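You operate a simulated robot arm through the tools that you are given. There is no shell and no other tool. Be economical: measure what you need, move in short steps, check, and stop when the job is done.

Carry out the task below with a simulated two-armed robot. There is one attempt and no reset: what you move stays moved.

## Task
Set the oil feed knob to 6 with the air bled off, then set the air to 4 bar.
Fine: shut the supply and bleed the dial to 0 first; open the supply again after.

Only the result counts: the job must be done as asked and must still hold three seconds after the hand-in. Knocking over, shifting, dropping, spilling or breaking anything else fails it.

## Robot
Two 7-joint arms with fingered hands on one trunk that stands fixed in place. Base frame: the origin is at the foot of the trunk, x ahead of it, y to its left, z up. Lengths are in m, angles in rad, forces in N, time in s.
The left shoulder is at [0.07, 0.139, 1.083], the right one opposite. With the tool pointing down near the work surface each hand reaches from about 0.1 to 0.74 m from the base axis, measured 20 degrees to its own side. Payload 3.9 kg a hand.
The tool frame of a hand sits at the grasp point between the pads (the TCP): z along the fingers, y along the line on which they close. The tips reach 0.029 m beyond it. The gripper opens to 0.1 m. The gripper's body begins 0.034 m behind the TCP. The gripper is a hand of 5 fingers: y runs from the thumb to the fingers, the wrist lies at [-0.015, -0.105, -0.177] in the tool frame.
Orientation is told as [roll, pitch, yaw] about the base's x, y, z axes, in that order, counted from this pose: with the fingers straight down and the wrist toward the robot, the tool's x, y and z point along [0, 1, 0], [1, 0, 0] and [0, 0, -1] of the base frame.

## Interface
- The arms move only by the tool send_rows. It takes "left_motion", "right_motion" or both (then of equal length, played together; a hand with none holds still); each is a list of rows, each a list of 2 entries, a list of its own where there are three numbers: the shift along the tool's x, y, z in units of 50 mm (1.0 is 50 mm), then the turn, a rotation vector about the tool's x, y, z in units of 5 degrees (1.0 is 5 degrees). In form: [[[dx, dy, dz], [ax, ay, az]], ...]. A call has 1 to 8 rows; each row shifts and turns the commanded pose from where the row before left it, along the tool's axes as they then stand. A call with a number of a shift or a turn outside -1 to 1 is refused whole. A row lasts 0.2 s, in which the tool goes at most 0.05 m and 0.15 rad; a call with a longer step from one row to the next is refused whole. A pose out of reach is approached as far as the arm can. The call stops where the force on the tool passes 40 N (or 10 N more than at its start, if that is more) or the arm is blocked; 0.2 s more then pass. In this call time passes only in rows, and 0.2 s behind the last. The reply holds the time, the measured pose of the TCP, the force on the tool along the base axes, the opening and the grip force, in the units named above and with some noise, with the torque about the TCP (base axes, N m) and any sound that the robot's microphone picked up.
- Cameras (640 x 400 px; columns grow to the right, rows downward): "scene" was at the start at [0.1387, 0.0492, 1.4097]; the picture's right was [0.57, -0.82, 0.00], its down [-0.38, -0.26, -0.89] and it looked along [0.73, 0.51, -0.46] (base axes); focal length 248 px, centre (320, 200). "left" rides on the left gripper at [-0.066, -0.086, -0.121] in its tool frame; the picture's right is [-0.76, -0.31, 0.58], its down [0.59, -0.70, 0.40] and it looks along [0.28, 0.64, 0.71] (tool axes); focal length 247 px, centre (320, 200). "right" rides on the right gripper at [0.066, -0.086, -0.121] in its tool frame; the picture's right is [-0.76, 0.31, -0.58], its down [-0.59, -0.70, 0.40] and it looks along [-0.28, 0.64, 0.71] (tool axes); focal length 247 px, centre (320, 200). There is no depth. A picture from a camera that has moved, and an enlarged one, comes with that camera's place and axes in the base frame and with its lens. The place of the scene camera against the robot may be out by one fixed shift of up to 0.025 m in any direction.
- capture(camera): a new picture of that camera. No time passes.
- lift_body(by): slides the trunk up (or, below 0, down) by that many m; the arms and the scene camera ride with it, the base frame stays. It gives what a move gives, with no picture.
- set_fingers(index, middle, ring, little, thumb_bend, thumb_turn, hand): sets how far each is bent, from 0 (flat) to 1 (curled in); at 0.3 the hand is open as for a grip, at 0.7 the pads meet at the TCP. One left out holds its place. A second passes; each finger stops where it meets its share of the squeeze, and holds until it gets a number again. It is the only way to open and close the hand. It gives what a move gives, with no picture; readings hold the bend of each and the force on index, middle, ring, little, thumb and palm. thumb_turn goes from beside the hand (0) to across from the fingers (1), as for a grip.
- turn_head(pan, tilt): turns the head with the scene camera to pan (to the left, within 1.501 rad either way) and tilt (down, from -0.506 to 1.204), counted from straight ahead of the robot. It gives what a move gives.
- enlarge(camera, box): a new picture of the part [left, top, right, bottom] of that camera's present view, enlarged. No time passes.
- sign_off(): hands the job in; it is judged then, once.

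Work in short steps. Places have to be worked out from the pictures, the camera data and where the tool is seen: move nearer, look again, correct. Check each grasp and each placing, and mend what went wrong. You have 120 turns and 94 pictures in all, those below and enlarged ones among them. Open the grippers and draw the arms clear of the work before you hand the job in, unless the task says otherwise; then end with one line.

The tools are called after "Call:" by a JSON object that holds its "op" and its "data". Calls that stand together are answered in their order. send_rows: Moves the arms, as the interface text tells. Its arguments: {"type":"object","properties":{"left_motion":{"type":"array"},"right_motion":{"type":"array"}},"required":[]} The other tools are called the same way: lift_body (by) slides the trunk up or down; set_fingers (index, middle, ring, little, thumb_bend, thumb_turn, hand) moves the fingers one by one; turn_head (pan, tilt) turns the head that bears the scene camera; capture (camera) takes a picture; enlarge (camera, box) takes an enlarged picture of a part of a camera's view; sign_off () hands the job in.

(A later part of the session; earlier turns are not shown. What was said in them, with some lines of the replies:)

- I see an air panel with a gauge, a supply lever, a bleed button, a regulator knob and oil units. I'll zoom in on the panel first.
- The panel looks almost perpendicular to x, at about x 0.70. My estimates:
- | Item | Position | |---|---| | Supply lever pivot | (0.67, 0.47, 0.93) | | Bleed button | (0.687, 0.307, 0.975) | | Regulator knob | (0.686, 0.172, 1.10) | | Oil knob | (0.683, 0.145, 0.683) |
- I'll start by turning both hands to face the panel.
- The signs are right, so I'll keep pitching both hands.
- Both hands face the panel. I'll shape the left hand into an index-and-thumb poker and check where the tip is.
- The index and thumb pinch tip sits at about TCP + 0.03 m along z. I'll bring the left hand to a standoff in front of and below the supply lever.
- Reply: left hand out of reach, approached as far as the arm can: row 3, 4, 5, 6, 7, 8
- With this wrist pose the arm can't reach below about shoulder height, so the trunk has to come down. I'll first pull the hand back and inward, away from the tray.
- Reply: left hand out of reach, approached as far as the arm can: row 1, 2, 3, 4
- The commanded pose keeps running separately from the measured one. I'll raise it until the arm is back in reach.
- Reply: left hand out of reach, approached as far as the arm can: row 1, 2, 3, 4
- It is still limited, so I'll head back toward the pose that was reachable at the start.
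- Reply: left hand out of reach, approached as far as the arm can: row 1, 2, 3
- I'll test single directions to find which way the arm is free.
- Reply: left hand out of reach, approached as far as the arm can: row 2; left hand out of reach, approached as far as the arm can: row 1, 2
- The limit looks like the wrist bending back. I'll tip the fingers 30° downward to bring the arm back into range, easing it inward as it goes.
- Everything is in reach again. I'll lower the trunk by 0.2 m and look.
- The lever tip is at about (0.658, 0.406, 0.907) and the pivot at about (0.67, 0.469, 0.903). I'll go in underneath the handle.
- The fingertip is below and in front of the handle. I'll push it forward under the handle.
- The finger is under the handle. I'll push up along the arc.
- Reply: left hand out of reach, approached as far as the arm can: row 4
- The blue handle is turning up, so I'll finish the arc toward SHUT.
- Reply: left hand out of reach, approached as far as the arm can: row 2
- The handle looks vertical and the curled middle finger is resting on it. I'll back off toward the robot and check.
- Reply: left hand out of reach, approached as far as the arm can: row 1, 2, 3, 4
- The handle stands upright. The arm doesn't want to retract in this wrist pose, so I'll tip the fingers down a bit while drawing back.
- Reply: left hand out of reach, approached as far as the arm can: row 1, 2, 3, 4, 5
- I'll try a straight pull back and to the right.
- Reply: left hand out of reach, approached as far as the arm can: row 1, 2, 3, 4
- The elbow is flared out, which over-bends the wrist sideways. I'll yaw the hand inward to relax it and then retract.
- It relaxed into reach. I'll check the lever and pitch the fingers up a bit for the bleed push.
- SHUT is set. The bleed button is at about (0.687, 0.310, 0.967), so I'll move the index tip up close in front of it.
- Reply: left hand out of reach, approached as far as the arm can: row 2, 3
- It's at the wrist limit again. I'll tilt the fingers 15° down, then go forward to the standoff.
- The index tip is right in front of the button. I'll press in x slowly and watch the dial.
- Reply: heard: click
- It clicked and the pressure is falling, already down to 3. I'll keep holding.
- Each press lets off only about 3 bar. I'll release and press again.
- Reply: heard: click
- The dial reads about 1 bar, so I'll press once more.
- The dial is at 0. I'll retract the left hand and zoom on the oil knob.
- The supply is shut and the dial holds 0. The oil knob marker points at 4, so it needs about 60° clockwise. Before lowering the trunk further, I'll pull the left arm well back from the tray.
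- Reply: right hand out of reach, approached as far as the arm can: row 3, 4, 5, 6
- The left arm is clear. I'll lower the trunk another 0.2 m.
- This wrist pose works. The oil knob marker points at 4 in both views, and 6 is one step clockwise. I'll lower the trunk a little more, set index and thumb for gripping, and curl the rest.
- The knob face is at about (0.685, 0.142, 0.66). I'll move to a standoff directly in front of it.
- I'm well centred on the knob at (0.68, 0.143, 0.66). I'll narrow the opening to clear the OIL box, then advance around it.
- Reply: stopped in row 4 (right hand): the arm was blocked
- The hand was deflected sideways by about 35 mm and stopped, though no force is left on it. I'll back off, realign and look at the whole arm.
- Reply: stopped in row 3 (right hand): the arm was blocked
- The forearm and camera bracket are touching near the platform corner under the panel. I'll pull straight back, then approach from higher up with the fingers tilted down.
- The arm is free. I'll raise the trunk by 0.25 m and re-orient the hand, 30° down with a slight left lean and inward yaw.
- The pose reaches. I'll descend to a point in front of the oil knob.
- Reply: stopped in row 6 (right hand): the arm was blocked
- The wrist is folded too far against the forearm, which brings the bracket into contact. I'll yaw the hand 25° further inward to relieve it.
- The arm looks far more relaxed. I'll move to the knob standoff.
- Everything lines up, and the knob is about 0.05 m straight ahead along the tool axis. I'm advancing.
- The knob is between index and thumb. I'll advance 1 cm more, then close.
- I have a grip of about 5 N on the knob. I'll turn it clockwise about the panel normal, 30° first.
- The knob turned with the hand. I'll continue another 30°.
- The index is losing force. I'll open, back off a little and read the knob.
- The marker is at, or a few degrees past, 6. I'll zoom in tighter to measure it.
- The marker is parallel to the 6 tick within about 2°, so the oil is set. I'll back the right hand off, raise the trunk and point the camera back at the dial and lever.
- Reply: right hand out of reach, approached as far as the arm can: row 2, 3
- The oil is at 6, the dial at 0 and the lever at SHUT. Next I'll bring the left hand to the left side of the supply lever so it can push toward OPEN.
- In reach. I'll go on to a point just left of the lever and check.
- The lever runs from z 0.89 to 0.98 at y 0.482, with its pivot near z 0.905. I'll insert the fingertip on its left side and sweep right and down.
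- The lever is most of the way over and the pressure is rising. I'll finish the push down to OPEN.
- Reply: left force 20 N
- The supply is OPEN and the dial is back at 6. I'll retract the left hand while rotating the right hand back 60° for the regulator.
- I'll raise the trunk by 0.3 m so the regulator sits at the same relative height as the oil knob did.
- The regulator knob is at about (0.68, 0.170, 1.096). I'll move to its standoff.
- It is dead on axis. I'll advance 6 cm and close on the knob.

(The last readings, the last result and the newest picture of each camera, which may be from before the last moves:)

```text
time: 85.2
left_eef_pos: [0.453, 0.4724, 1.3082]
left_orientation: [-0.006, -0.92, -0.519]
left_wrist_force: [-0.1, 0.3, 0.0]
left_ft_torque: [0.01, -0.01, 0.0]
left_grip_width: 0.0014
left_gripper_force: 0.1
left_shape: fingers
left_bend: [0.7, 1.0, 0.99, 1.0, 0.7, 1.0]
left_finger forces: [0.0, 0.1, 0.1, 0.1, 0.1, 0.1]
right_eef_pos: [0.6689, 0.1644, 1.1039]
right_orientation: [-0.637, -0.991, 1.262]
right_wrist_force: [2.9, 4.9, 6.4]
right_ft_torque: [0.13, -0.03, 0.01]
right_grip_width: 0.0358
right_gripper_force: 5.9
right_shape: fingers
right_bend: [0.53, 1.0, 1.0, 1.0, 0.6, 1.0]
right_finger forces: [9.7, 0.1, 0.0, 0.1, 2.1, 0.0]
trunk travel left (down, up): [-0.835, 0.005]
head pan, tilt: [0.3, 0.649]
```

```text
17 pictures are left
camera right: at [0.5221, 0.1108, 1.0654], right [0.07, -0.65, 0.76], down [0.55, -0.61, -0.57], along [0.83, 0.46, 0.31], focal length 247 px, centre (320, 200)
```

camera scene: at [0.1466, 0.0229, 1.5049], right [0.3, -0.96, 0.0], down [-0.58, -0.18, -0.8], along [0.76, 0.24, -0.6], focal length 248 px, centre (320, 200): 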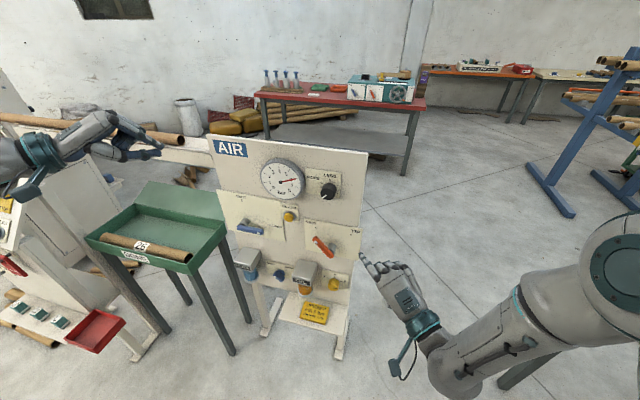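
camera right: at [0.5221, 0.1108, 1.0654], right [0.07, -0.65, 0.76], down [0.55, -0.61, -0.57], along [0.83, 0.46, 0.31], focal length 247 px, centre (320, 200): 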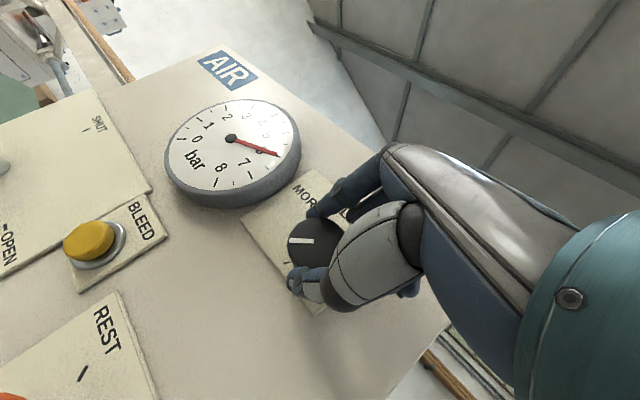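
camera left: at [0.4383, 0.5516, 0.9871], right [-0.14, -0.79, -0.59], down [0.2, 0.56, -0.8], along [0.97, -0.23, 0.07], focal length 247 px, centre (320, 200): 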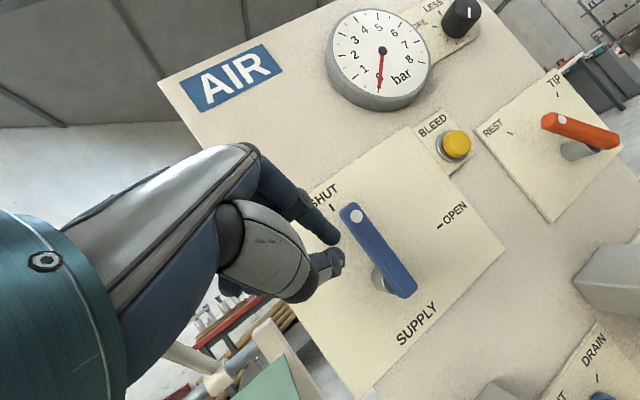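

I have a grip. I'll turn 20° clockwise and watch the dial.

Call:
{"op": "send_rows", "data": {"right_motion": [[[0, 0, 0], [-0.616, 0.168, 0.769]], [[0, 0, 0], [-0.616, 0.168, 0.769]], [[0, 0, 0], [-0.616, 0.168, 0.769]], [[0, 0, 0], [-0.616, 0.168, 0.769]], [[0, 0, 0], [0, 0, 0]], [[0, 0, 0], [0, 0, 0]], [[0, 0, 0], [0, 0, 0]]]}}

Call:
{"op": "capture", "data": {"camera": "right"}}

```text
time: 86.8
left_eef_pos: [0.4538, 0.4723, 1.3087]
left_orientation: [-0.004, -0.916, -0.518]
left_wrist_force: [0.1, -1.0, 0.7]
left_ft_torque: [0.0, 0.05, 0.01]
left_grip_width: 0.0015
left_gripper_force: 0.0
left_shape: fingers
left_bend: [0.7, 1.0, 0.99, 1.0, 0.7, 1.0]
left_finger forces: [0.0, 0.0, 0.0, 0.0, 0.1, 0.0]
right_eef_pos: [0.669, 0.164, 1.1025]
right_orientation: [-0.228, -1.304, 0.884]
right_wrist_force: [1.3, 0.2, 1.5]
right_ft_torque: [-0.02, 0.07, -0.02]
right_grip_width: 0.0357
right_gripper_force: 4.6
right_shape: fingers
right_bend: [0.56, 1.0, 1.0, 1.0, 0.59, 1.0]
right_finger forces: [5.8, 0.0, 0.0, 0.0, 4.4, 0.0]
trunk travel left (down, up): [-0.835, 0.005]
head pan, tilt: [0.3, 0.649]
```

```text
16 pictures are left
camera right: at [0.5223, 0.1277, 1.049], right [0.07, -0.87, 0.49], down [0.55, -0.37, -0.75], along [0.83, 0.33, 0.45], focal length 247 px, centre (320, 200)
```

right: 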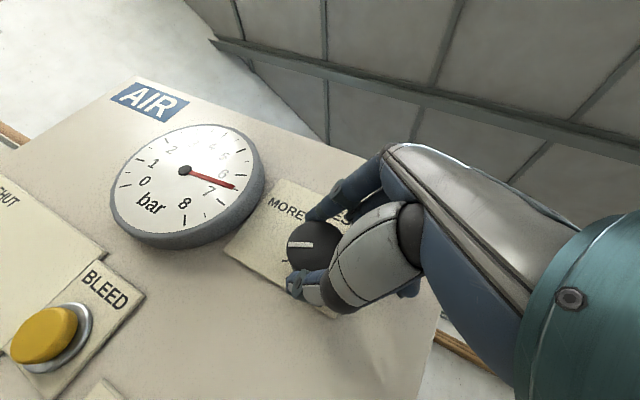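

I'll zoom on the dial to see the change.

Call:
{"op": "enlarge", "data": {"camera": "scene", "box": [250, 150, 314, 206]}}

```text
7.14 times, centred on (282, 178) of scene
camera zoom: at [0.1467, 0.0228, 1.5048], right [0.3, -0.96, 0.0], down [-0.58, -0.18, -0.8], along [0.76, 0.24, -0.6], focal length 1770 px, centre (591, 357)
```

zoom: 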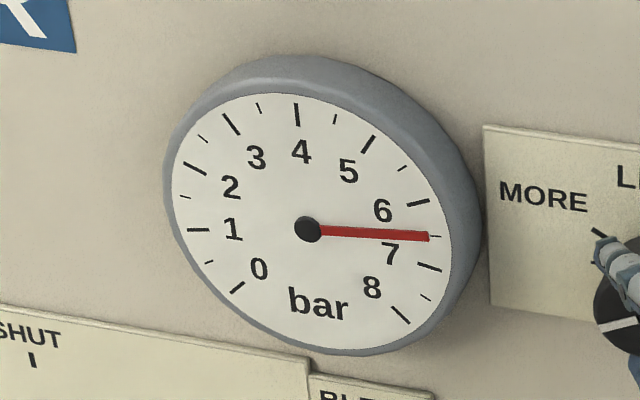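

Clockwise raises it, +0.5 bar for 20°, so I need about 100° counter-clockwise. I'll let go, wind the hand 40° clockwise off the knob and re-grip.

Call:
{"op": "set_fingers", "data": {"hand": "right", "index": 0.4, "thumb_bend": 0.4}}

Call:
{"op": "send_rows", "data": {"right_motion": [[[0.49, -0.134, -0.615], [0, 0, 0]], [[0, 0, 0], [-0.616, 0.168, 0.769]], [[0, 0, 0], [-0.616, 0.168, 0.769]], [[0, 0, 0], [-0.616, 0.168, 0.769]], [[0, 0, 0], [-0.616, 0.168, 0.769]], [[0, 0, 0], [-0.616, 0.168, 0.769]], [[0, 0, 0], [-0.616, 0.168, 0.769]], [[0, 0, 0], [-0.616, 0.168, 0.769]]]}}

Call:
{"op": "send_rows", "data": {"right_motion": [[[-0.1, -0.134, -0.05], [-0.616, 0.168, 0.769]], [[-0.245, 0.067, 0.307], [0, 0, 0]], [[-0.245, 0.067, 0.307], [0, 0, 0]], [[0, 0, 0], [0, 0, 0]]]}}

Call:
{"op": "capture", "data": {"camera": "right"}}

```text
time: 87.8
left_eef_pos: [0.4541, 0.4731, 1.309]
left_orientation: [-0.006, -0.918, -0.518]
left_wrist_force: [0.1, 0.7, 0.2]
left_ft_torque: [0.0, 0.01, 0.05]
left_grip_width: 0.0012
left_gripper_force: 0.1
left_shape: fingers
left_bend: [0.7, 1.0, 0.99, 1.0, 0.7, 1.0]
left_finger forces: [0.1, 0.1, 0.0, 0.0, 0.0, 0.0]
right_eef_pos: [0.6699, 0.1651, 1.1037]
right_orientation: [-0.227, -1.303, 0.885]
right_wrist_force: [-0.1, 0.5, 0.8]
right_ft_torque: [0.02, -0.01, 0.01]
right_grip_width: 0.0742
right_gripper_force: 0.0
right_shape: fingers
right_bend: [0.4, 1.0, 1.0, 1.0, 0.4, 0.99]
right_finger forces: [0.0, 0.1, 0.0, 0.0, 0.1, 0.1]
trunk travel left (down, up): [-0.835, 0.005]
head pan, tilt: [0.3, 0.649]
```

```text
time: 89.6
left_eef_pos: [0.4539, 0.4719, 1.3078]
left_orientation: [-0.005, -0.916, -0.519]
left_wrist_force: [0.1, 0.4, 0.1]
left_ft_torque: [-0.01, 0.0, -0.01]
left_grip_width: 0.0012
left_gripper_force: 0.1
left_shape: fingers
left_bend: [0.7, 1.0, 0.99, 1.0, 0.7, 1.0]
left_finger forces: [0.0, 0.0, 0.1, 0.1, 0.0, 0.0]
right_eef_pos: [0.6295, 0.1647, 1.1035]
right_orientation: [1.871, -1.137, -1.16]
right_wrist_force: [0.5, 1.2, 0.9]
right_ft_torque: [0.0, -0.03, -0.03]
right_grip_width: 0.0744
right_gripper_force: 0.0
right_shape: fingers
right_bend: [0.4, 1.0, 1.0, 1.0, 0.4, 0.99]
right_finger forces: [0.0, 0.0, 0.0, 0.0, 0.0, 0.0]
trunk travel left (down, up): [-0.835, 0.005]
head pan, tilt: [0.3, 0.649]
```

```text
time: 90.6
left_eef_pos: [0.4523, 0.4718, 1.3078]
left_orientation: [-0.005, -0.915, -0.519]
left_wrist_force: [0.3, 0.1, -0.1]
left_ft_torque: [-0.03, -0.02, 0.02]
left_grip_width: 0.0013
left_gripper_force: 0.0
left_shape: fingers
left_bend: [0.7, 1.0, 0.99, 1.0, 0.7, 1.0]
left_finger forces: [0.1, 0.0, 0.1, 0.0, 0.1, 0.0]
right_eef_pos: [0.671, 0.163, 1.0934]
right_orientation: [1.941, -1.056, -1.224]
right_wrist_force: [-1.0, 0.3, -0.5]
right_ft_torque: [0.0, -0.01, 0.01]
right_grip_width: 0.0743
right_gripper_force: 0.2
right_shape: fingers
right_bend: [0.4, 1.0, 1.0, 1.0, 0.4, 0.99]
right_finger forces: [0.0, 0.1, 0.1, 0.1, 0.0, 0.1]
trunk travel left (down, up): [-0.835, 0.005]
head pan, tilt: [0.3, 0.649]
```

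```text
14 pictures are left
camera right: at [0.5228, 0.1698, 1.0284], right [0.07, -0.98, -0.18], down [0.55, 0.19, -0.81], along [0.83, -0.04, 0.56], focal length 247 px, centre (320, 200)
```

right: 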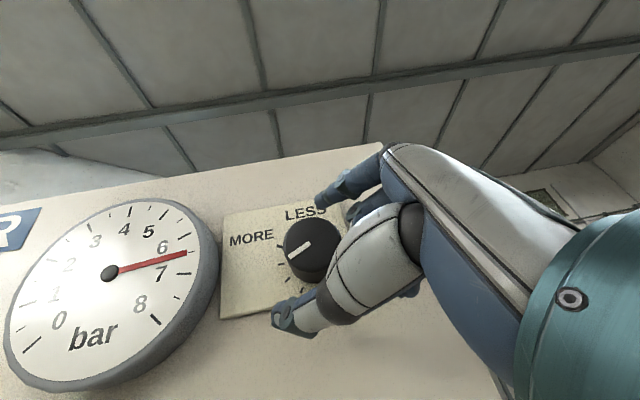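

The knob is between the fingers again. I'll close and turn counter-clockwise 40°.

Call:
{"op": "set_fingers", "data": {"hand": "right", "index": 0.62, "thumb_bend": 0.62}}

Call:
{"op": "send_rows", "data": {"right_motion": [[[0, 0, 0], [0.616, -0.168, -0.769]], [[0, 0, 0], [0.616, -0.168, -0.769]], [[0, 0, 0], [0.616, -0.168, -0.769]], [[0, 0, 0], [0.616, -0.168, -0.769]], [[0, 0, 0], [0.616, -0.168, -0.769]], [[0, 0, 0], [0.616, -0.168, -0.769]], [[0, 0, 0], [0.616, -0.168, -0.769]], [[0, 0, 0], [0.616, -0.168, -0.769]]]}}

Call:
{"op": "enlarge", "data": {"camera": "scene", "box": [250, 150, 350, 210]}}

```text
time: 91.6
left_eef_pos: [0.4525, 0.4711, 1.309]
left_orientation: [-0.004, -0.917, -0.52]
left_wrist_force: [0.3, 1.5, 0.4]
left_ft_torque: [-0.01, -0.01, 0.02]
left_grip_width: 0.0012
left_gripper_force: 0.0
left_shape: fingers
left_bend: [0.7, 1.0, 0.99, 1.0, 0.7, 1.0]
left_finger forces: [0.1, 0.0, 0.1, 0.0, 0.0, 0.0]
right_eef_pos: [0.6686, 0.1623, 1.0943]
right_orientation: [1.942, -1.057, -1.225]
right_wrist_force: [2.4, -0.9, 4.9]
right_ft_torque: [0.04, -0.02, -0.01]
right_grip_width: 0.0366
right_gripper_force: 5.6
right_shape: fingers
right_bend: [0.55, 1.0, 1.0, 1.0, 0.59, 1.0]
right_finger forces: [8.0, 0.1, 0.0, 0.0, 3.2, 0.1]
trunk travel left (down, up): [-0.835, 0.005]
head pan, tilt: [0.3, 0.649]
```

```text
time: 93.4
left_eef_pos: [0.4522, 0.4737, 1.3093]
left_orientation: [-0.007, -0.919, -0.52]
left_wrist_force: [1.0, 0.5, 0.6]
left_ft_torque: [-0.01, 0.0, -0.02]
left_grip_width: 0.0014
left_gripper_force: 0.2
left_shape: fingers
left_bend: [0.7, 1.0, 0.99, 1.0, 0.7, 1.0]
left_finger forces: [0.0, 0.0, 0.0, 0.1, 0.0, 0.0]
right_eef_pos: [0.6683, 0.162, 1.0958]
right_orientation: [-0.238, -1.305, 0.894]
right_wrist_force: [3.9, 4.4, 11.9]
right_ft_torque: [0.11, -0.06, -0.01]
right_grip_width: 0.0352
right_gripper_force: 6.7
right_shape: fingers
right_bend: [0.5, 1.0, 1.0, 1.0, 0.62, 1.0]
right_finger forces: [13.1, 0.1, 0.0, 0.0, 0.1, 0.0]
trunk travel left (down, up): [-0.835, 0.005]
head pan, tilt: [0.3, 0.649]
```

```text
6.40 times, centred on (300, 180) of scene
camera zoom: at [0.145, 0.0235, 1.505], right [0.3, -0.96, 0.0], down [-0.58, -0.18, -0.8], along [0.76, 0.24, -0.6], focal length 1586 px, centre (448, 328)
```

zoom: 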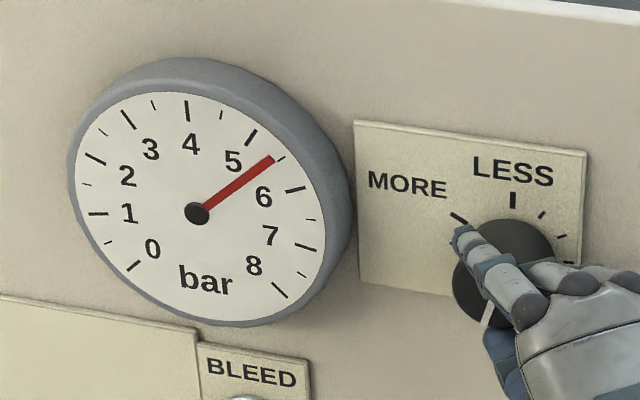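

The dial reads 5.5, so 40° gives about −1 bar. I'll nudge up slightly to balance the finger loads and turn another 30°.

Call:
{"op": "send_rows", "data": {"right_motion": [[[0.04, 0.13, 0], [0.616, -0.168, -0.769]], [[0, 0, 0], [0.616, -0.168, -0.769]], [[0, 0, 0], [0.616, -0.168, -0.769]], [[0, 0, 0], [0.616, -0.168, -0.769]], [[0, 0, 0], [0.616, -0.168, -0.769]], [[0, 0, 0], [0.616, -0.168, -0.769]]]}}

Call:
{"op": "enlarge", "data": {"camera": "scene", "box": [250, 150, 350, 210]}}

```text
time: 94.8
left_eef_pos: [0.4467, 0.4751, 1.3096]
left_orientation: [-0.004, -0.923, -0.521]
left_wrist_force: [-0.1, 0.1, -0.5]
left_ft_torque: [0.01, 0.04, 0.01]
left_grip_width: 0.0013
left_gripper_force: 0.1
left_shape: fingers
left_bend: [0.7, 1.0, 0.99, 1.0, 0.7, 1.0]
left_finger forces: [0.0, 0.0, 0.1, 0.1, 0.0, 0.0]
right_eef_pos: [0.6695, 0.156, 1.0984]
right_orientation: [-0.689, -0.834, 1.284]
right_wrist_force: [-17.6, 13.1, 15.0]
right_ft_torque: [0.3, -0.4, 0.66]
right_grip_width: 0.0417
right_gripper_force: 12.5
right_shape: fingers
right_bend: [0.45, 1.0, 1.0, 1.0, 0.62, 1.0]
right_finger forces: [25.0, 0.0, 0.1, 0.1, 0.1, 0.0]
trunk travel left (down, up): [-0.835, 0.005]
head pan, tilt: [0.3, 0.649]
```

```text
6.40 times, centred on (300, 180) of scene
camera zoom: at [0.139, 0.0259, 1.5055], right [0.3, -0.96, 0.0], down [-0.57, -0.18, -0.8], along [0.76, 0.23, -0.6], focal length 1586 px, centre (448, 328)
```

zoom: 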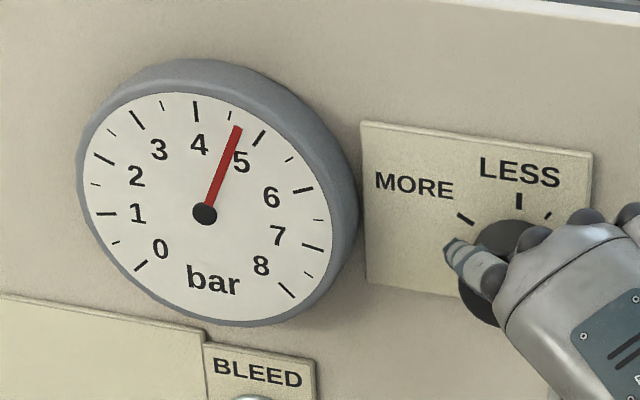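

The dial is at about 4.7 with force building. I'll release and re-read.

Call:
{"op": "set_fingers", "data": {"hand": "right", "index": 0.38, "thumb_bend": 0.38}}

Call:
{"op": "send_rows", "data": {"right_motion": [[[0.49, -0.134, -0.615], [0, 0, 0]], [[0, 0, 0], [-0.616, 0.168, 0.769]], [[0, 0, 0], [-0.616, 0.168, 0.769]], [[0, 0, 0], [-0.616, 0.168, 0.769]], [[0, 0, 0], [-0.616, 0.168, 0.769]], [[0, 0, 0], [-0.616, 0.168, 0.769]], [[0, 0, 0], [-0.616, 0.168, 0.769]], [[0, 0, 0], [-0.616, 0.168, 0.769]]]}}

Call:
{"op": "send_rows", "data": {"right_motion": [[[0, 0, 0], [-0.616, 0.168, 0.769]], [[0, 0, 0], [-0.616, 0.168, 0.769]], [[0, 0, 0], [-0.616, 0.168, 0.769]], [[0, 0, 0], [0, 0, 0]]]}}

Call:
{"op": "enlarge", "data": {"camera": "scene", "box": [250, 150, 350, 210]}}

```text
time: 95.8
left_eef_pos: [0.4543, 0.4716, 1.309]
left_orientation: [-0.004, -0.916, -0.519]
left_wrist_force: [-0.5, -0.5, 0.2]
left_ft_torque: [0.01, -0.01, 0.01]
left_grip_width: 0.0012
left_gripper_force: 0.1
left_shape: fingers
left_bend: [0.7, 1.0, 0.99, 1.0, 0.7, 1.0]
left_finger forces: [0.0, 0.1, 0.1, 0.0, 0.0, 0.0]
right_eef_pos: [0.6778, 0.1535, 1.1014]
right_orientation: [-0.69, -0.836, 1.284]
right_wrist_force: [0.6, 0.4, 0.0]
right_ft_torque: [-0.01, 0.0, 0.03]
right_grip_width: 0.0791
right_gripper_force: 0.1
right_shape: fingers
right_bend: [0.38, 1.0, 1.0, 1.0, 0.38, 0.99]
right_finger forces: [0.1, 0.0, 0.0, 0.0, 0.0, 0.0]
trunk travel left (down, up): [-0.835, 0.005]
head pan, tilt: [0.3, 0.649]
```

```text
time: 97.6
left_eef_pos: [0.453, 0.4728, 1.308]
left_orientation: [-0.005, -0.916, -0.519]
left_wrist_force: [0.4, -0.7, -0.2]
left_ft_torque: [0.01, -0.03, -0.01]
left_grip_width: 0.0011
left_gripper_force: 0.1
left_shape: fingers
left_bend: [0.7, 1.0, 0.99, 1.0, 0.7, 1.0]
left_finger forces: [0.0, 0.0, 0.1, 0.0, 0.0, 0.0]
right_eef_pos: [0.6307, 0.1645, 1.0995]
right_orientation: [0.043, -1.364, 0.621]
right_wrist_force: [0.2, 0.4, 0.0]
right_ft_torque: [0.04, 0.01, -0.01]
right_grip_width: 0.0856
right_gripper_force: 0.0
right_shape: fingers
right_bend: [0.33, 1.0, 1.0, 1.0, 0.38, 0.98]
right_finger forces: [0.0, 0.0, 0.1, 0.0, 0.0, 0.1]
trunk travel left (down, up): [-0.835, 0.005]
head pan, tilt: [0.3, 0.649]
```

```text
time: 98.6
left_eef_pos: [0.4543, 0.4726, 1.3084]
left_orientation: [-0.005, -0.916, -0.519]
left_wrist_force: [-0.2, 1.0, -0.7]
left_ft_torque: [0.01, 0.0, -0.03]
left_grip_width: 0.0012
left_gripper_force: 0.1
left_shape: fingers
left_bend: [0.7, 1.0, 0.99, 1.0, 0.7, 1.0]
left_finger forces: [0.0, 0.1, 0.1, 0.0, 0.0, 0.0]
right_eef_pos: [0.6285, 0.1647, 1.1]
right_orientation: [1.379, -1.352, -0.692]
right_wrist_force: [-0.4, 0.3, 0.5]
right_ft_torque: [0.0, 0.04, 0.04]
right_grip_width: 0.0853
right_gripper_force: 0.1
right_shape: fingers
right_bend: [0.33, 1.0, 1.0, 1.0, 0.38, 0.98]
right_finger forces: [0.0, 0.0, 0.0, 0.0, 0.0, 0.0]
trunk travel left (down, up): [-0.835, 0.005]
head pan, tilt: [0.3, 0.649]
```

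```text
6.40 times, centred on (300, 180) of scene
camera zoom: at [0.1466, 0.0228, 1.5048], right [0.3, -0.96, 0.0], down [-0.58, -0.18, -0.8], along [0.76, 0.24, -0.6], focal length 1586 px, centre (448, 328)
```

zoom: 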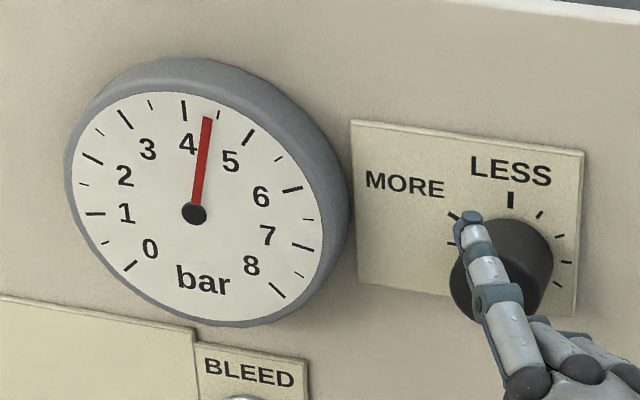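

The dial settled at about 4.3, so I need roughly 14° more. I'll go straight in and grip again.

Call:
{"op": "send_rows", "data": {"right_motion": [[[-0.25, 0.067, 0.31], [0, 0, 0]], [[-0.25, 0.067, 0.31], [0, 0, 0]], [[0, 0, 0], [0, 0, 0]]]}}

Call:
{"op": "set_fingers", "data": {"hand": "right", "index": 0.6, "thumb_bend": 0.6}}

Call:
{"op": "send_rows", "data": {"right_motion": [[[0, 0, 0], [0.31, -0.084, -0.385]], [[0, 0, 0], [0.31, -0.084, -0.385]], [[0, 0, 0], [0.31, -0.084, -0.385]], [[0, 0, 0], [0.31, -0.084, -0.385]], [[0, 0, 0], [0, 0, 0]], [[0, 0, 0], [0, 0, 0]], [[0, 0, 0], [0, 0, 0]]]}}

Call:
{"op": "enlarge", "data": {"camera": "scene", "box": [250, 150, 350, 210]}}

```text
time: 99.4
left_eef_pos: [0.4537, 0.4728, 1.3073]
left_orientation: [-0.005, -0.918, -0.519]
left_wrist_force: [-0.2, -0.2, 0.3]
left_ft_torque: [-0.03, 0.0, 0.0]
left_grip_width: 0.0013
left_gripper_force: 0.0
left_shape: fingers
left_bend: [0.7, 1.0, 0.99, 1.0, 0.7, 1.0]
left_finger forces: [0.0, 0.0, 0.0, 0.1, 0.0, 0.1]
right_eef_pos: [0.6694, 0.1642, 1.099]
right_orientation: [1.376, -1.352, -0.688]
right_wrist_force: [0.8, 0.2, 1.2]
right_ft_torque: [0.04, -0.01, 0.0]
right_grip_width: 0.0853
right_gripper_force: 0.0
right_shape: fingers
right_bend: [0.33, 1.0, 1.0, 1.0, 0.38, 0.98]
right_finger forces: [0.0, 0.0, 0.1, 0.0, 0.0, 0.0]
trunk travel left (down, up): [-0.835, 0.005]
head pan, tilt: [0.3, 0.649]
```

```text
time: 100.4
left_eef_pos: [0.4538, 0.4718, 1.3091]
left_orientation: [-0.005, -0.917, -0.52]
left_wrist_force: [0.4, 0.2, 0.0]
left_ft_torque: [0.01, -0.03, 0.01]
left_grip_width: 0.0012
left_gripper_force: 0.1
left_shape: fingers
left_bend: [0.7, 1.0, 0.99, 1.0, 0.7, 1.0]
left_finger forces: [0.0, 0.0, 0.1, 0.0, 0.1, 0.1]
right_eef_pos: [0.6697, 0.165, 1.0995]
right_orientation: [1.379, -1.353, -0.691]
right_wrist_force: [2.1, 0.0, 3.2]
right_ft_torque: [0.04, -0.03, -0.01]
right_grip_width: 0.0359
right_gripper_force: 3.5
right_shape: fingers
right_bend: [0.55, 1.0, 1.0, 1.0, 0.58, 1.0]
right_finger forces: [5.0, 0.0, 0.0, 0.0, 2.0, 0.2]
trunk travel left (down, up): [-0.835, 0.005]
head pan, tilt: [0.3, 0.649]
```

```text
time: 102.0
left_eef_pos: [0.453, 0.4722, 1.3073]
left_orientation: [-0.005, -0.919, -0.518]
left_wrist_force: [0.7, 0.5, 0.4]
left_ft_torque: [0.02, 0.02, -0.01]
left_grip_width: 0.0015
left_gripper_force: 0.1
left_shape: fingers
left_bend: [0.7, 1.0, 0.99, 1.0, 0.7, 1.0]
left_finger forces: [0.0, 0.0, 0.1, 0.1, 0.0, 0.1]
right_eef_pos: [0.6699, 0.1643, 1.101]
right_orientation: [0.466, -1.399, 0.208]
right_wrist_force: [-0.8, 1.0, 2.5]
right_ft_torque: [0.05, -0.07, 0.0]
right_grip_width: 0.0357
right_gripper_force: 3.3
right_shape: fingers
right_bend: [0.55, 1.0, 1.0, 1.0, 0.58, 1.0]
right_finger forces: [5.5, 0.0, 0.1, 0.0, 2.0, 0.1]
trunk travel left (down, up): [-0.835, 0.005]
head pan, tilt: [0.3, 0.649]
```

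```text
6.40 times, centred on (300, 180) of scene
camera zoom: at [0.1459, 0.023, 1.5049], right [0.3, -0.96, 0.0], down [-0.58, -0.18, -0.8], along [0.76, 0.24, -0.6], focal length 1586 px, centre (448, 328)
```

zoom: 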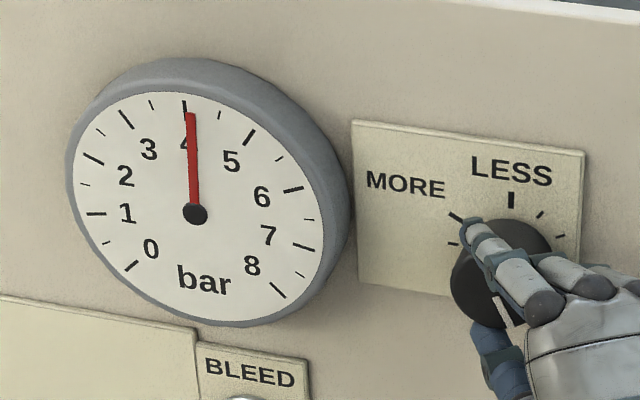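

It reads about 4.07 now. I'll trim 4° more counter-clockwise.

Call:
{"op": "send_rows", "data": {"right_motion": [[[0, 0, 0], [0.25, -0.067, -0.31]], [[0, 0, 0], [0.25, -0.067, -0.31]], [[0, 0, 0], [0, 0, 0]], [[0, 0, 0], [0, 0, 0]], [[0, 0, 0], [0, 0, 0]]]}}

Call:
{"op": "enlarge", "data": {"camera": "scene", "box": [260, 155, 308, 203]}}

```text
time: 103.2
left_eef_pos: [0.4535, 0.472, 1.3079]
left_orientation: [-0.004, -0.919, -0.519]
left_wrist_force: [-0.4, -0.5, 0.6]
left_ft_torque: [0.01, -0.03, 0.01]
left_grip_width: 0.0013
left_gripper_force: 0.0
left_shape: fingers
left_bend: [0.7, 1.0, 0.99, 1.0, 0.7, 1.0]
left_finger forces: [0.0, 0.0, 0.0, 0.1, 0.0, 0.0]
right_eef_pos: [0.6697, 0.1648, 1.1012]
right_orientation: [0.11, -1.372, 0.557]
right_wrist_force: [-0.7, 2.0, 3.6]
right_ft_torque: [0.08, -0.06, 0.05]
right_grip_width: 0.0359
right_gripper_force: 3.9
right_shape: fingers
right_bend: [0.55, 1.0, 1.0, 1.0, 0.58, 1.0]
right_finger forces: [5.6, 0.0, 0.0, 0.1, 2.0, 0.0]
trunk travel left (down, up): [-0.835, 0.005]
head pan, tilt: [0.3, 0.649]
```

```text
8.33 times, centred on (284, 179) of scene
camera zoom: at [0.1459, 0.0231, 1.5049], right [0.3, -0.96, 0.0], down [-0.58, -0.18, -0.8], along [0.76, 0.24, -0.6], focal length 2065 px, centre (620, 375)
```

zoom: 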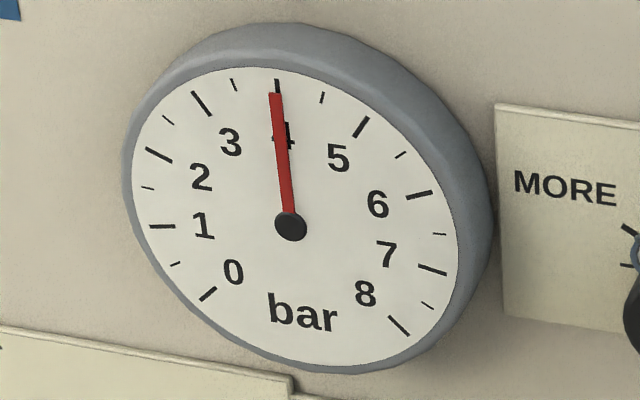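

The needle is right on 4. I'll release gently and check before backing off.

Call:
{"op": "set_fingers", "data": {"hand": "right", "index": 0.36, "thumb_bend": 0.4}}

Call:
{"op": "send_rows", "data": {"right_motion": [[[0.25, -0.067, -0.31], [0, 0, 0]], [[0.4, -0.11, -0.5], [0, 0, 0]], [[0.5, -0.134, -0.615], [0, 0, 0]], [[0.5, -0.134, -0.615], [0, 0, 0]], [[0, 0, 0], [0, 0, 0]]]}}

Call:
{"op": "enlarge", "data": {"camera": "scene", "box": [260, 155, 308, 203]}}

```text
time: 104.2
left_eef_pos: [0.453, 0.4722, 1.3087]
left_orientation: [-0.006, -0.916, -0.518]
left_wrist_force: [-0.2, -0.3, -1.5]
left_ft_torque: [0.05, -0.03, 0.01]
left_grip_width: 0.0013
left_gripper_force: 0.2
left_shape: fingers
left_bend: [0.7, 1.0, 0.99, 1.0, 0.7, 1.0]
left_finger forces: [0.1, 0.0, 0.1, 0.0, 0.0, 0.1]
right_eef_pos: [0.6715, 0.1639, 1.101]
right_orientation: [0.111, -1.372, 0.555]
right_wrist_force: [-0.5, -0.8, -0.4]
right_ft_torque: [0.0, -0.01, -0.05]
right_grip_width: 0.0791
right_gripper_force: 0.0
right_shape: fingers
right_bend: [0.36, 1.0, 1.0, 1.0, 0.4, 0.99]
right_finger forces: [0.1, 0.0, 0.0, 0.0, 0.1, 0.0]
trunk travel left (down, up): [-0.835, 0.005]
head pan, tilt: [0.3, 0.649]
```

```text
time: 105.4
left_eef_pos: [0.4542, 0.4713, 1.307]
left_orientation: [-0.005, -0.917, -0.517]
left_wrist_force: [-0.1, 0.1, 0.5]
left_ft_torque: [0.01, 0.0, -0.03]
left_grip_width: 0.0012
left_gripper_force: 0.1
left_shape: fingers
left_bend: [0.7, 1.0, 0.99, 1.0, 0.7, 1.0]
left_finger forces: [0.0, 0.0, 0.0, 0.0, 0.0, 0.0]
right_eef_pos: [0.5412, 0.1529, 1.0964]
right_orientation: [0.195, -1.361, 0.448]
right_wrist_force: [0.4, -0.1, 0.9]
right_ft_torque: [-0.02, 0.0, 0.01]
right_grip_width: 0.0791
right_gripper_force: 0.1
right_shape: fingers
right_bend: [0.36, 1.0, 1.0, 1.0, 0.4, 0.99]
right_finger forces: [0.0, 0.1, 0.1, 0.1, 0.0, 0.0]
trunk travel left (down, up): [-0.835, 0.005]
head pan, tilt: [0.3, 0.649]
```

```text
8.33 times, centred on (284, 179) of scene
camera zoom: at [0.1474, 0.0228, 1.5047], right [0.3, -0.96, 0.0], down [-0.58, -0.18, -0.8], along [0.76, 0.24, -0.6], focal length 2065 px, centre (620, 375)
```

zoom: 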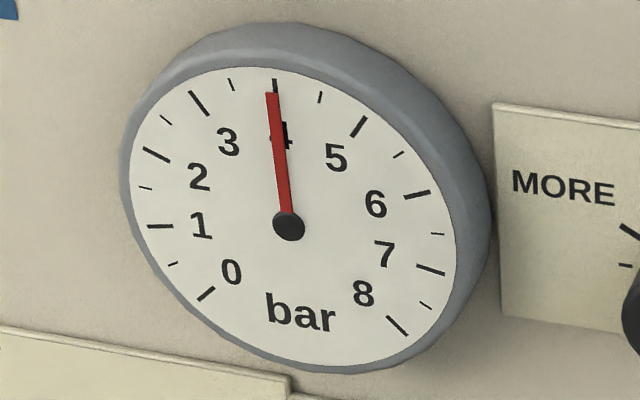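

The dial holds 4 bar. I'll open the left hand, draw the right arm a little further back and take a final look.

Call:
{"op": "set_fingers", "data": {"hand": "left", "index": 0.3, "middle": 0.3, "ring": 0.3, "little": 0.3, "thumb_bend": 0.3}}

Call:
{"op": "send_rows", "data": {"right_motion": [[[-0.4, 0.1, -0.6], [0, 0, 0]], [[-0.4, 0.1, -0.6], [0, 0, 0]], [[-0.4, 0.1, -0.6], [0, 0, 0]]]}}

Call:
{"op": "enlarge", "data": {"camera": "scene", "box": [200, 130, 380, 330]}}

Call:
{"op": "enlarge", "data": {"camera": "scene", "box": [310, 260, 360, 300]}}

```text
time: 106.4
left_eef_pos: [0.4541, 0.4726, 1.3079]
left_orientation: [-0.005, -0.915, -0.518]
left_wrist_force: [0.0, -1.0, -0.6]
left_ft_torque: [0.04, 0.03, 0.0]
left_grip_width: 0.0985
left_gripper_force: 0.0
left_shape: fingers
left_bend: [0.3, 0.3, 0.3, 0.3, 0.3, 0.98]
left_finger forces: [0.0, 0.0, 0.1, 0.0, 0.0, 0.1]
right_eef_pos: [0.5409, 0.1548, 1.1012]
right_orientation: [0.21, -1.371, 0.432]
right_wrist_force: [1.1, -0.3, -0.6]
right_ft_torque: [0.0, 0.02, 0.0]
right_grip_width: 0.0792
right_gripper_force: 0.0
right_shape: fingers
right_bend: [0.36, 1.0, 1.0, 1.0, 0.4, 0.99]
right_finger forces: [0.0, 0.1, 0.0, 0.0, 0.0, 0.1]
trunk travel left (down, up): [-0.835, 0.005]
head pan, tilt: [0.3, 0.649]
```

```text
time: 107.3
left_eef_pos: [0.454, 0.4716, 1.3083]
left_orientation: [-0.003, -0.916, -0.52]
left_wrist_force: [-0.2, 0.5, 0.3]
left_ft_torque: [0.05, -0.03, 0.01]
left_grip_width: 0.0983
left_gripper_force: 0.1
left_shape: fingers
left_bend: [0.3, 0.3, 0.3, 0.3, 0.3, 0.98]
left_finger forces: [0.1, 0.1, 0.0, 0.0, 0.0, 0.0]
right_eef_pos: [0.5025, 0.0488, 1.0742]
right_orientation: [0.442, -1.247, 0.187]
right_wrist_force: [-0.2, 0.4, -0.7]
right_ft_torque: [0.0, 0.02, -0.02]
right_grip_width: 0.0791
right_gripper_force: 0.0
right_shape: fingers
right_bend: [0.36, 1.0, 1.0, 1.0, 0.4, 0.99]
right_finger forces: [0.0, 0.0, 0.1, 0.1, 0.0, 0.0]
trunk travel left (down, up): [-0.835, 0.005]
head pan, tilt: [0.3, 0.649]
stopped in row 3 (right hand): the arm was blocked; the commanded pose is now the measured one
```

```text
2.00 times, centred on (290, 230) of scene
camera zoom: at [0.1465, 0.0221, 1.5049], right [0.3, -0.96, 0.0], down [-0.58, -0.18, -0.8], along [0.76, 0.24, -0.6], focal length 496 px, centre (380, 140)
```

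zoom: 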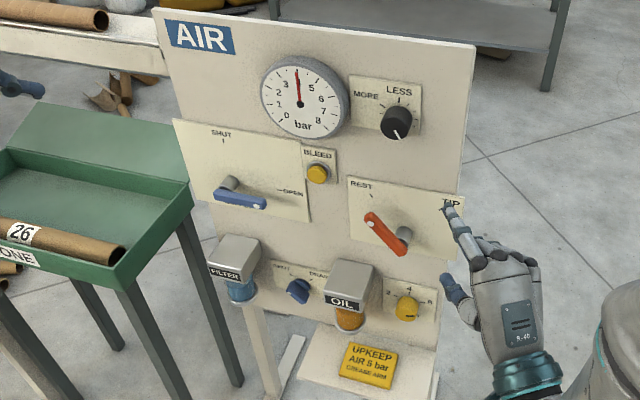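

```text
10.00 times, centred on (335, 280) of scene
camera zoom: at [0.1465, 0.0221, 1.5049], right [0.3, -0.96, 0.0], down [-0.58, -0.18, -0.8], along [0.76, 0.24, -0.6], focal length 2478 px, centre (170, -600)
```

zoom: 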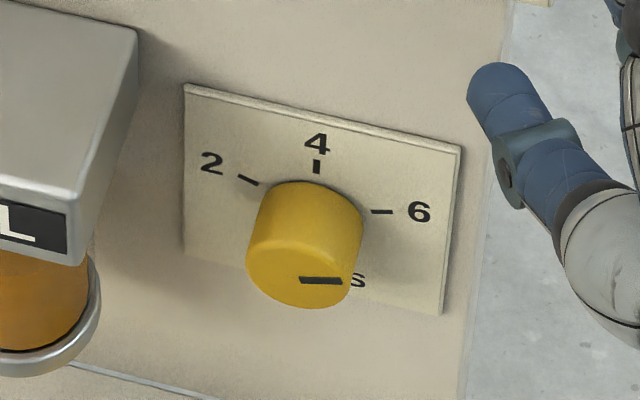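

The oil is at 6, the dial at 4 and the supply is open. I'll finish by opening the right hand, then hand in.

Call:
{"op": "set_fingers", "data": {"hand": "right", "index": 0.3, "middle": 0.3, "ring": 0.3, "little": 0.3, "thumb_bend": 0.3}}

Call:
{"op": "sign_off", "data": {}}

```text
time: 108.3
left_eef_pos: [0.4541, 0.472, 1.3084]
left_orientation: [-0.007, -0.915, -0.518]
left_wrist_force: [0.1, 0.0, -0.3]
left_ft_torque: [-0.02, 0.02, -0.02]
left_grip_width: 0.0985
left_gripper_force: 0.1
left_shape: fingers
left_bend: [0.3, 0.3, 0.3, 0.3, 0.3, 0.98]
left_finger forces: [0.0, 0.0, 0.0, 0.1, 0.1, 0.1]
right_eef_pos: [0.5033, 0.0489, 1.075]
right_orientation: [0.44, -1.249, 0.191]
right_wrist_force: [0.1, -0.3, 0.2]
right_ft_torque: [-0.02, -0.01, -0.03]
right_grip_width: 0.0985
right_gripper_force: 0.2
right_shape: fingers
right_bend: [0.3, 0.3, 0.3, 0.3, 0.3, 0.98]
right_finger forces: [0.1, 0.0, 0.1, 0.0, 0.1, 0.0]
trunk travel left (down, up): [-0.835, 0.005]
head pan, tilt: [0.3, 0.649]
```

```text
The job is handed in.
```

The oil feed is set to 6, turned with the supply shut and the dial bled to 0; the supply is open again and the air reads 4 bar.
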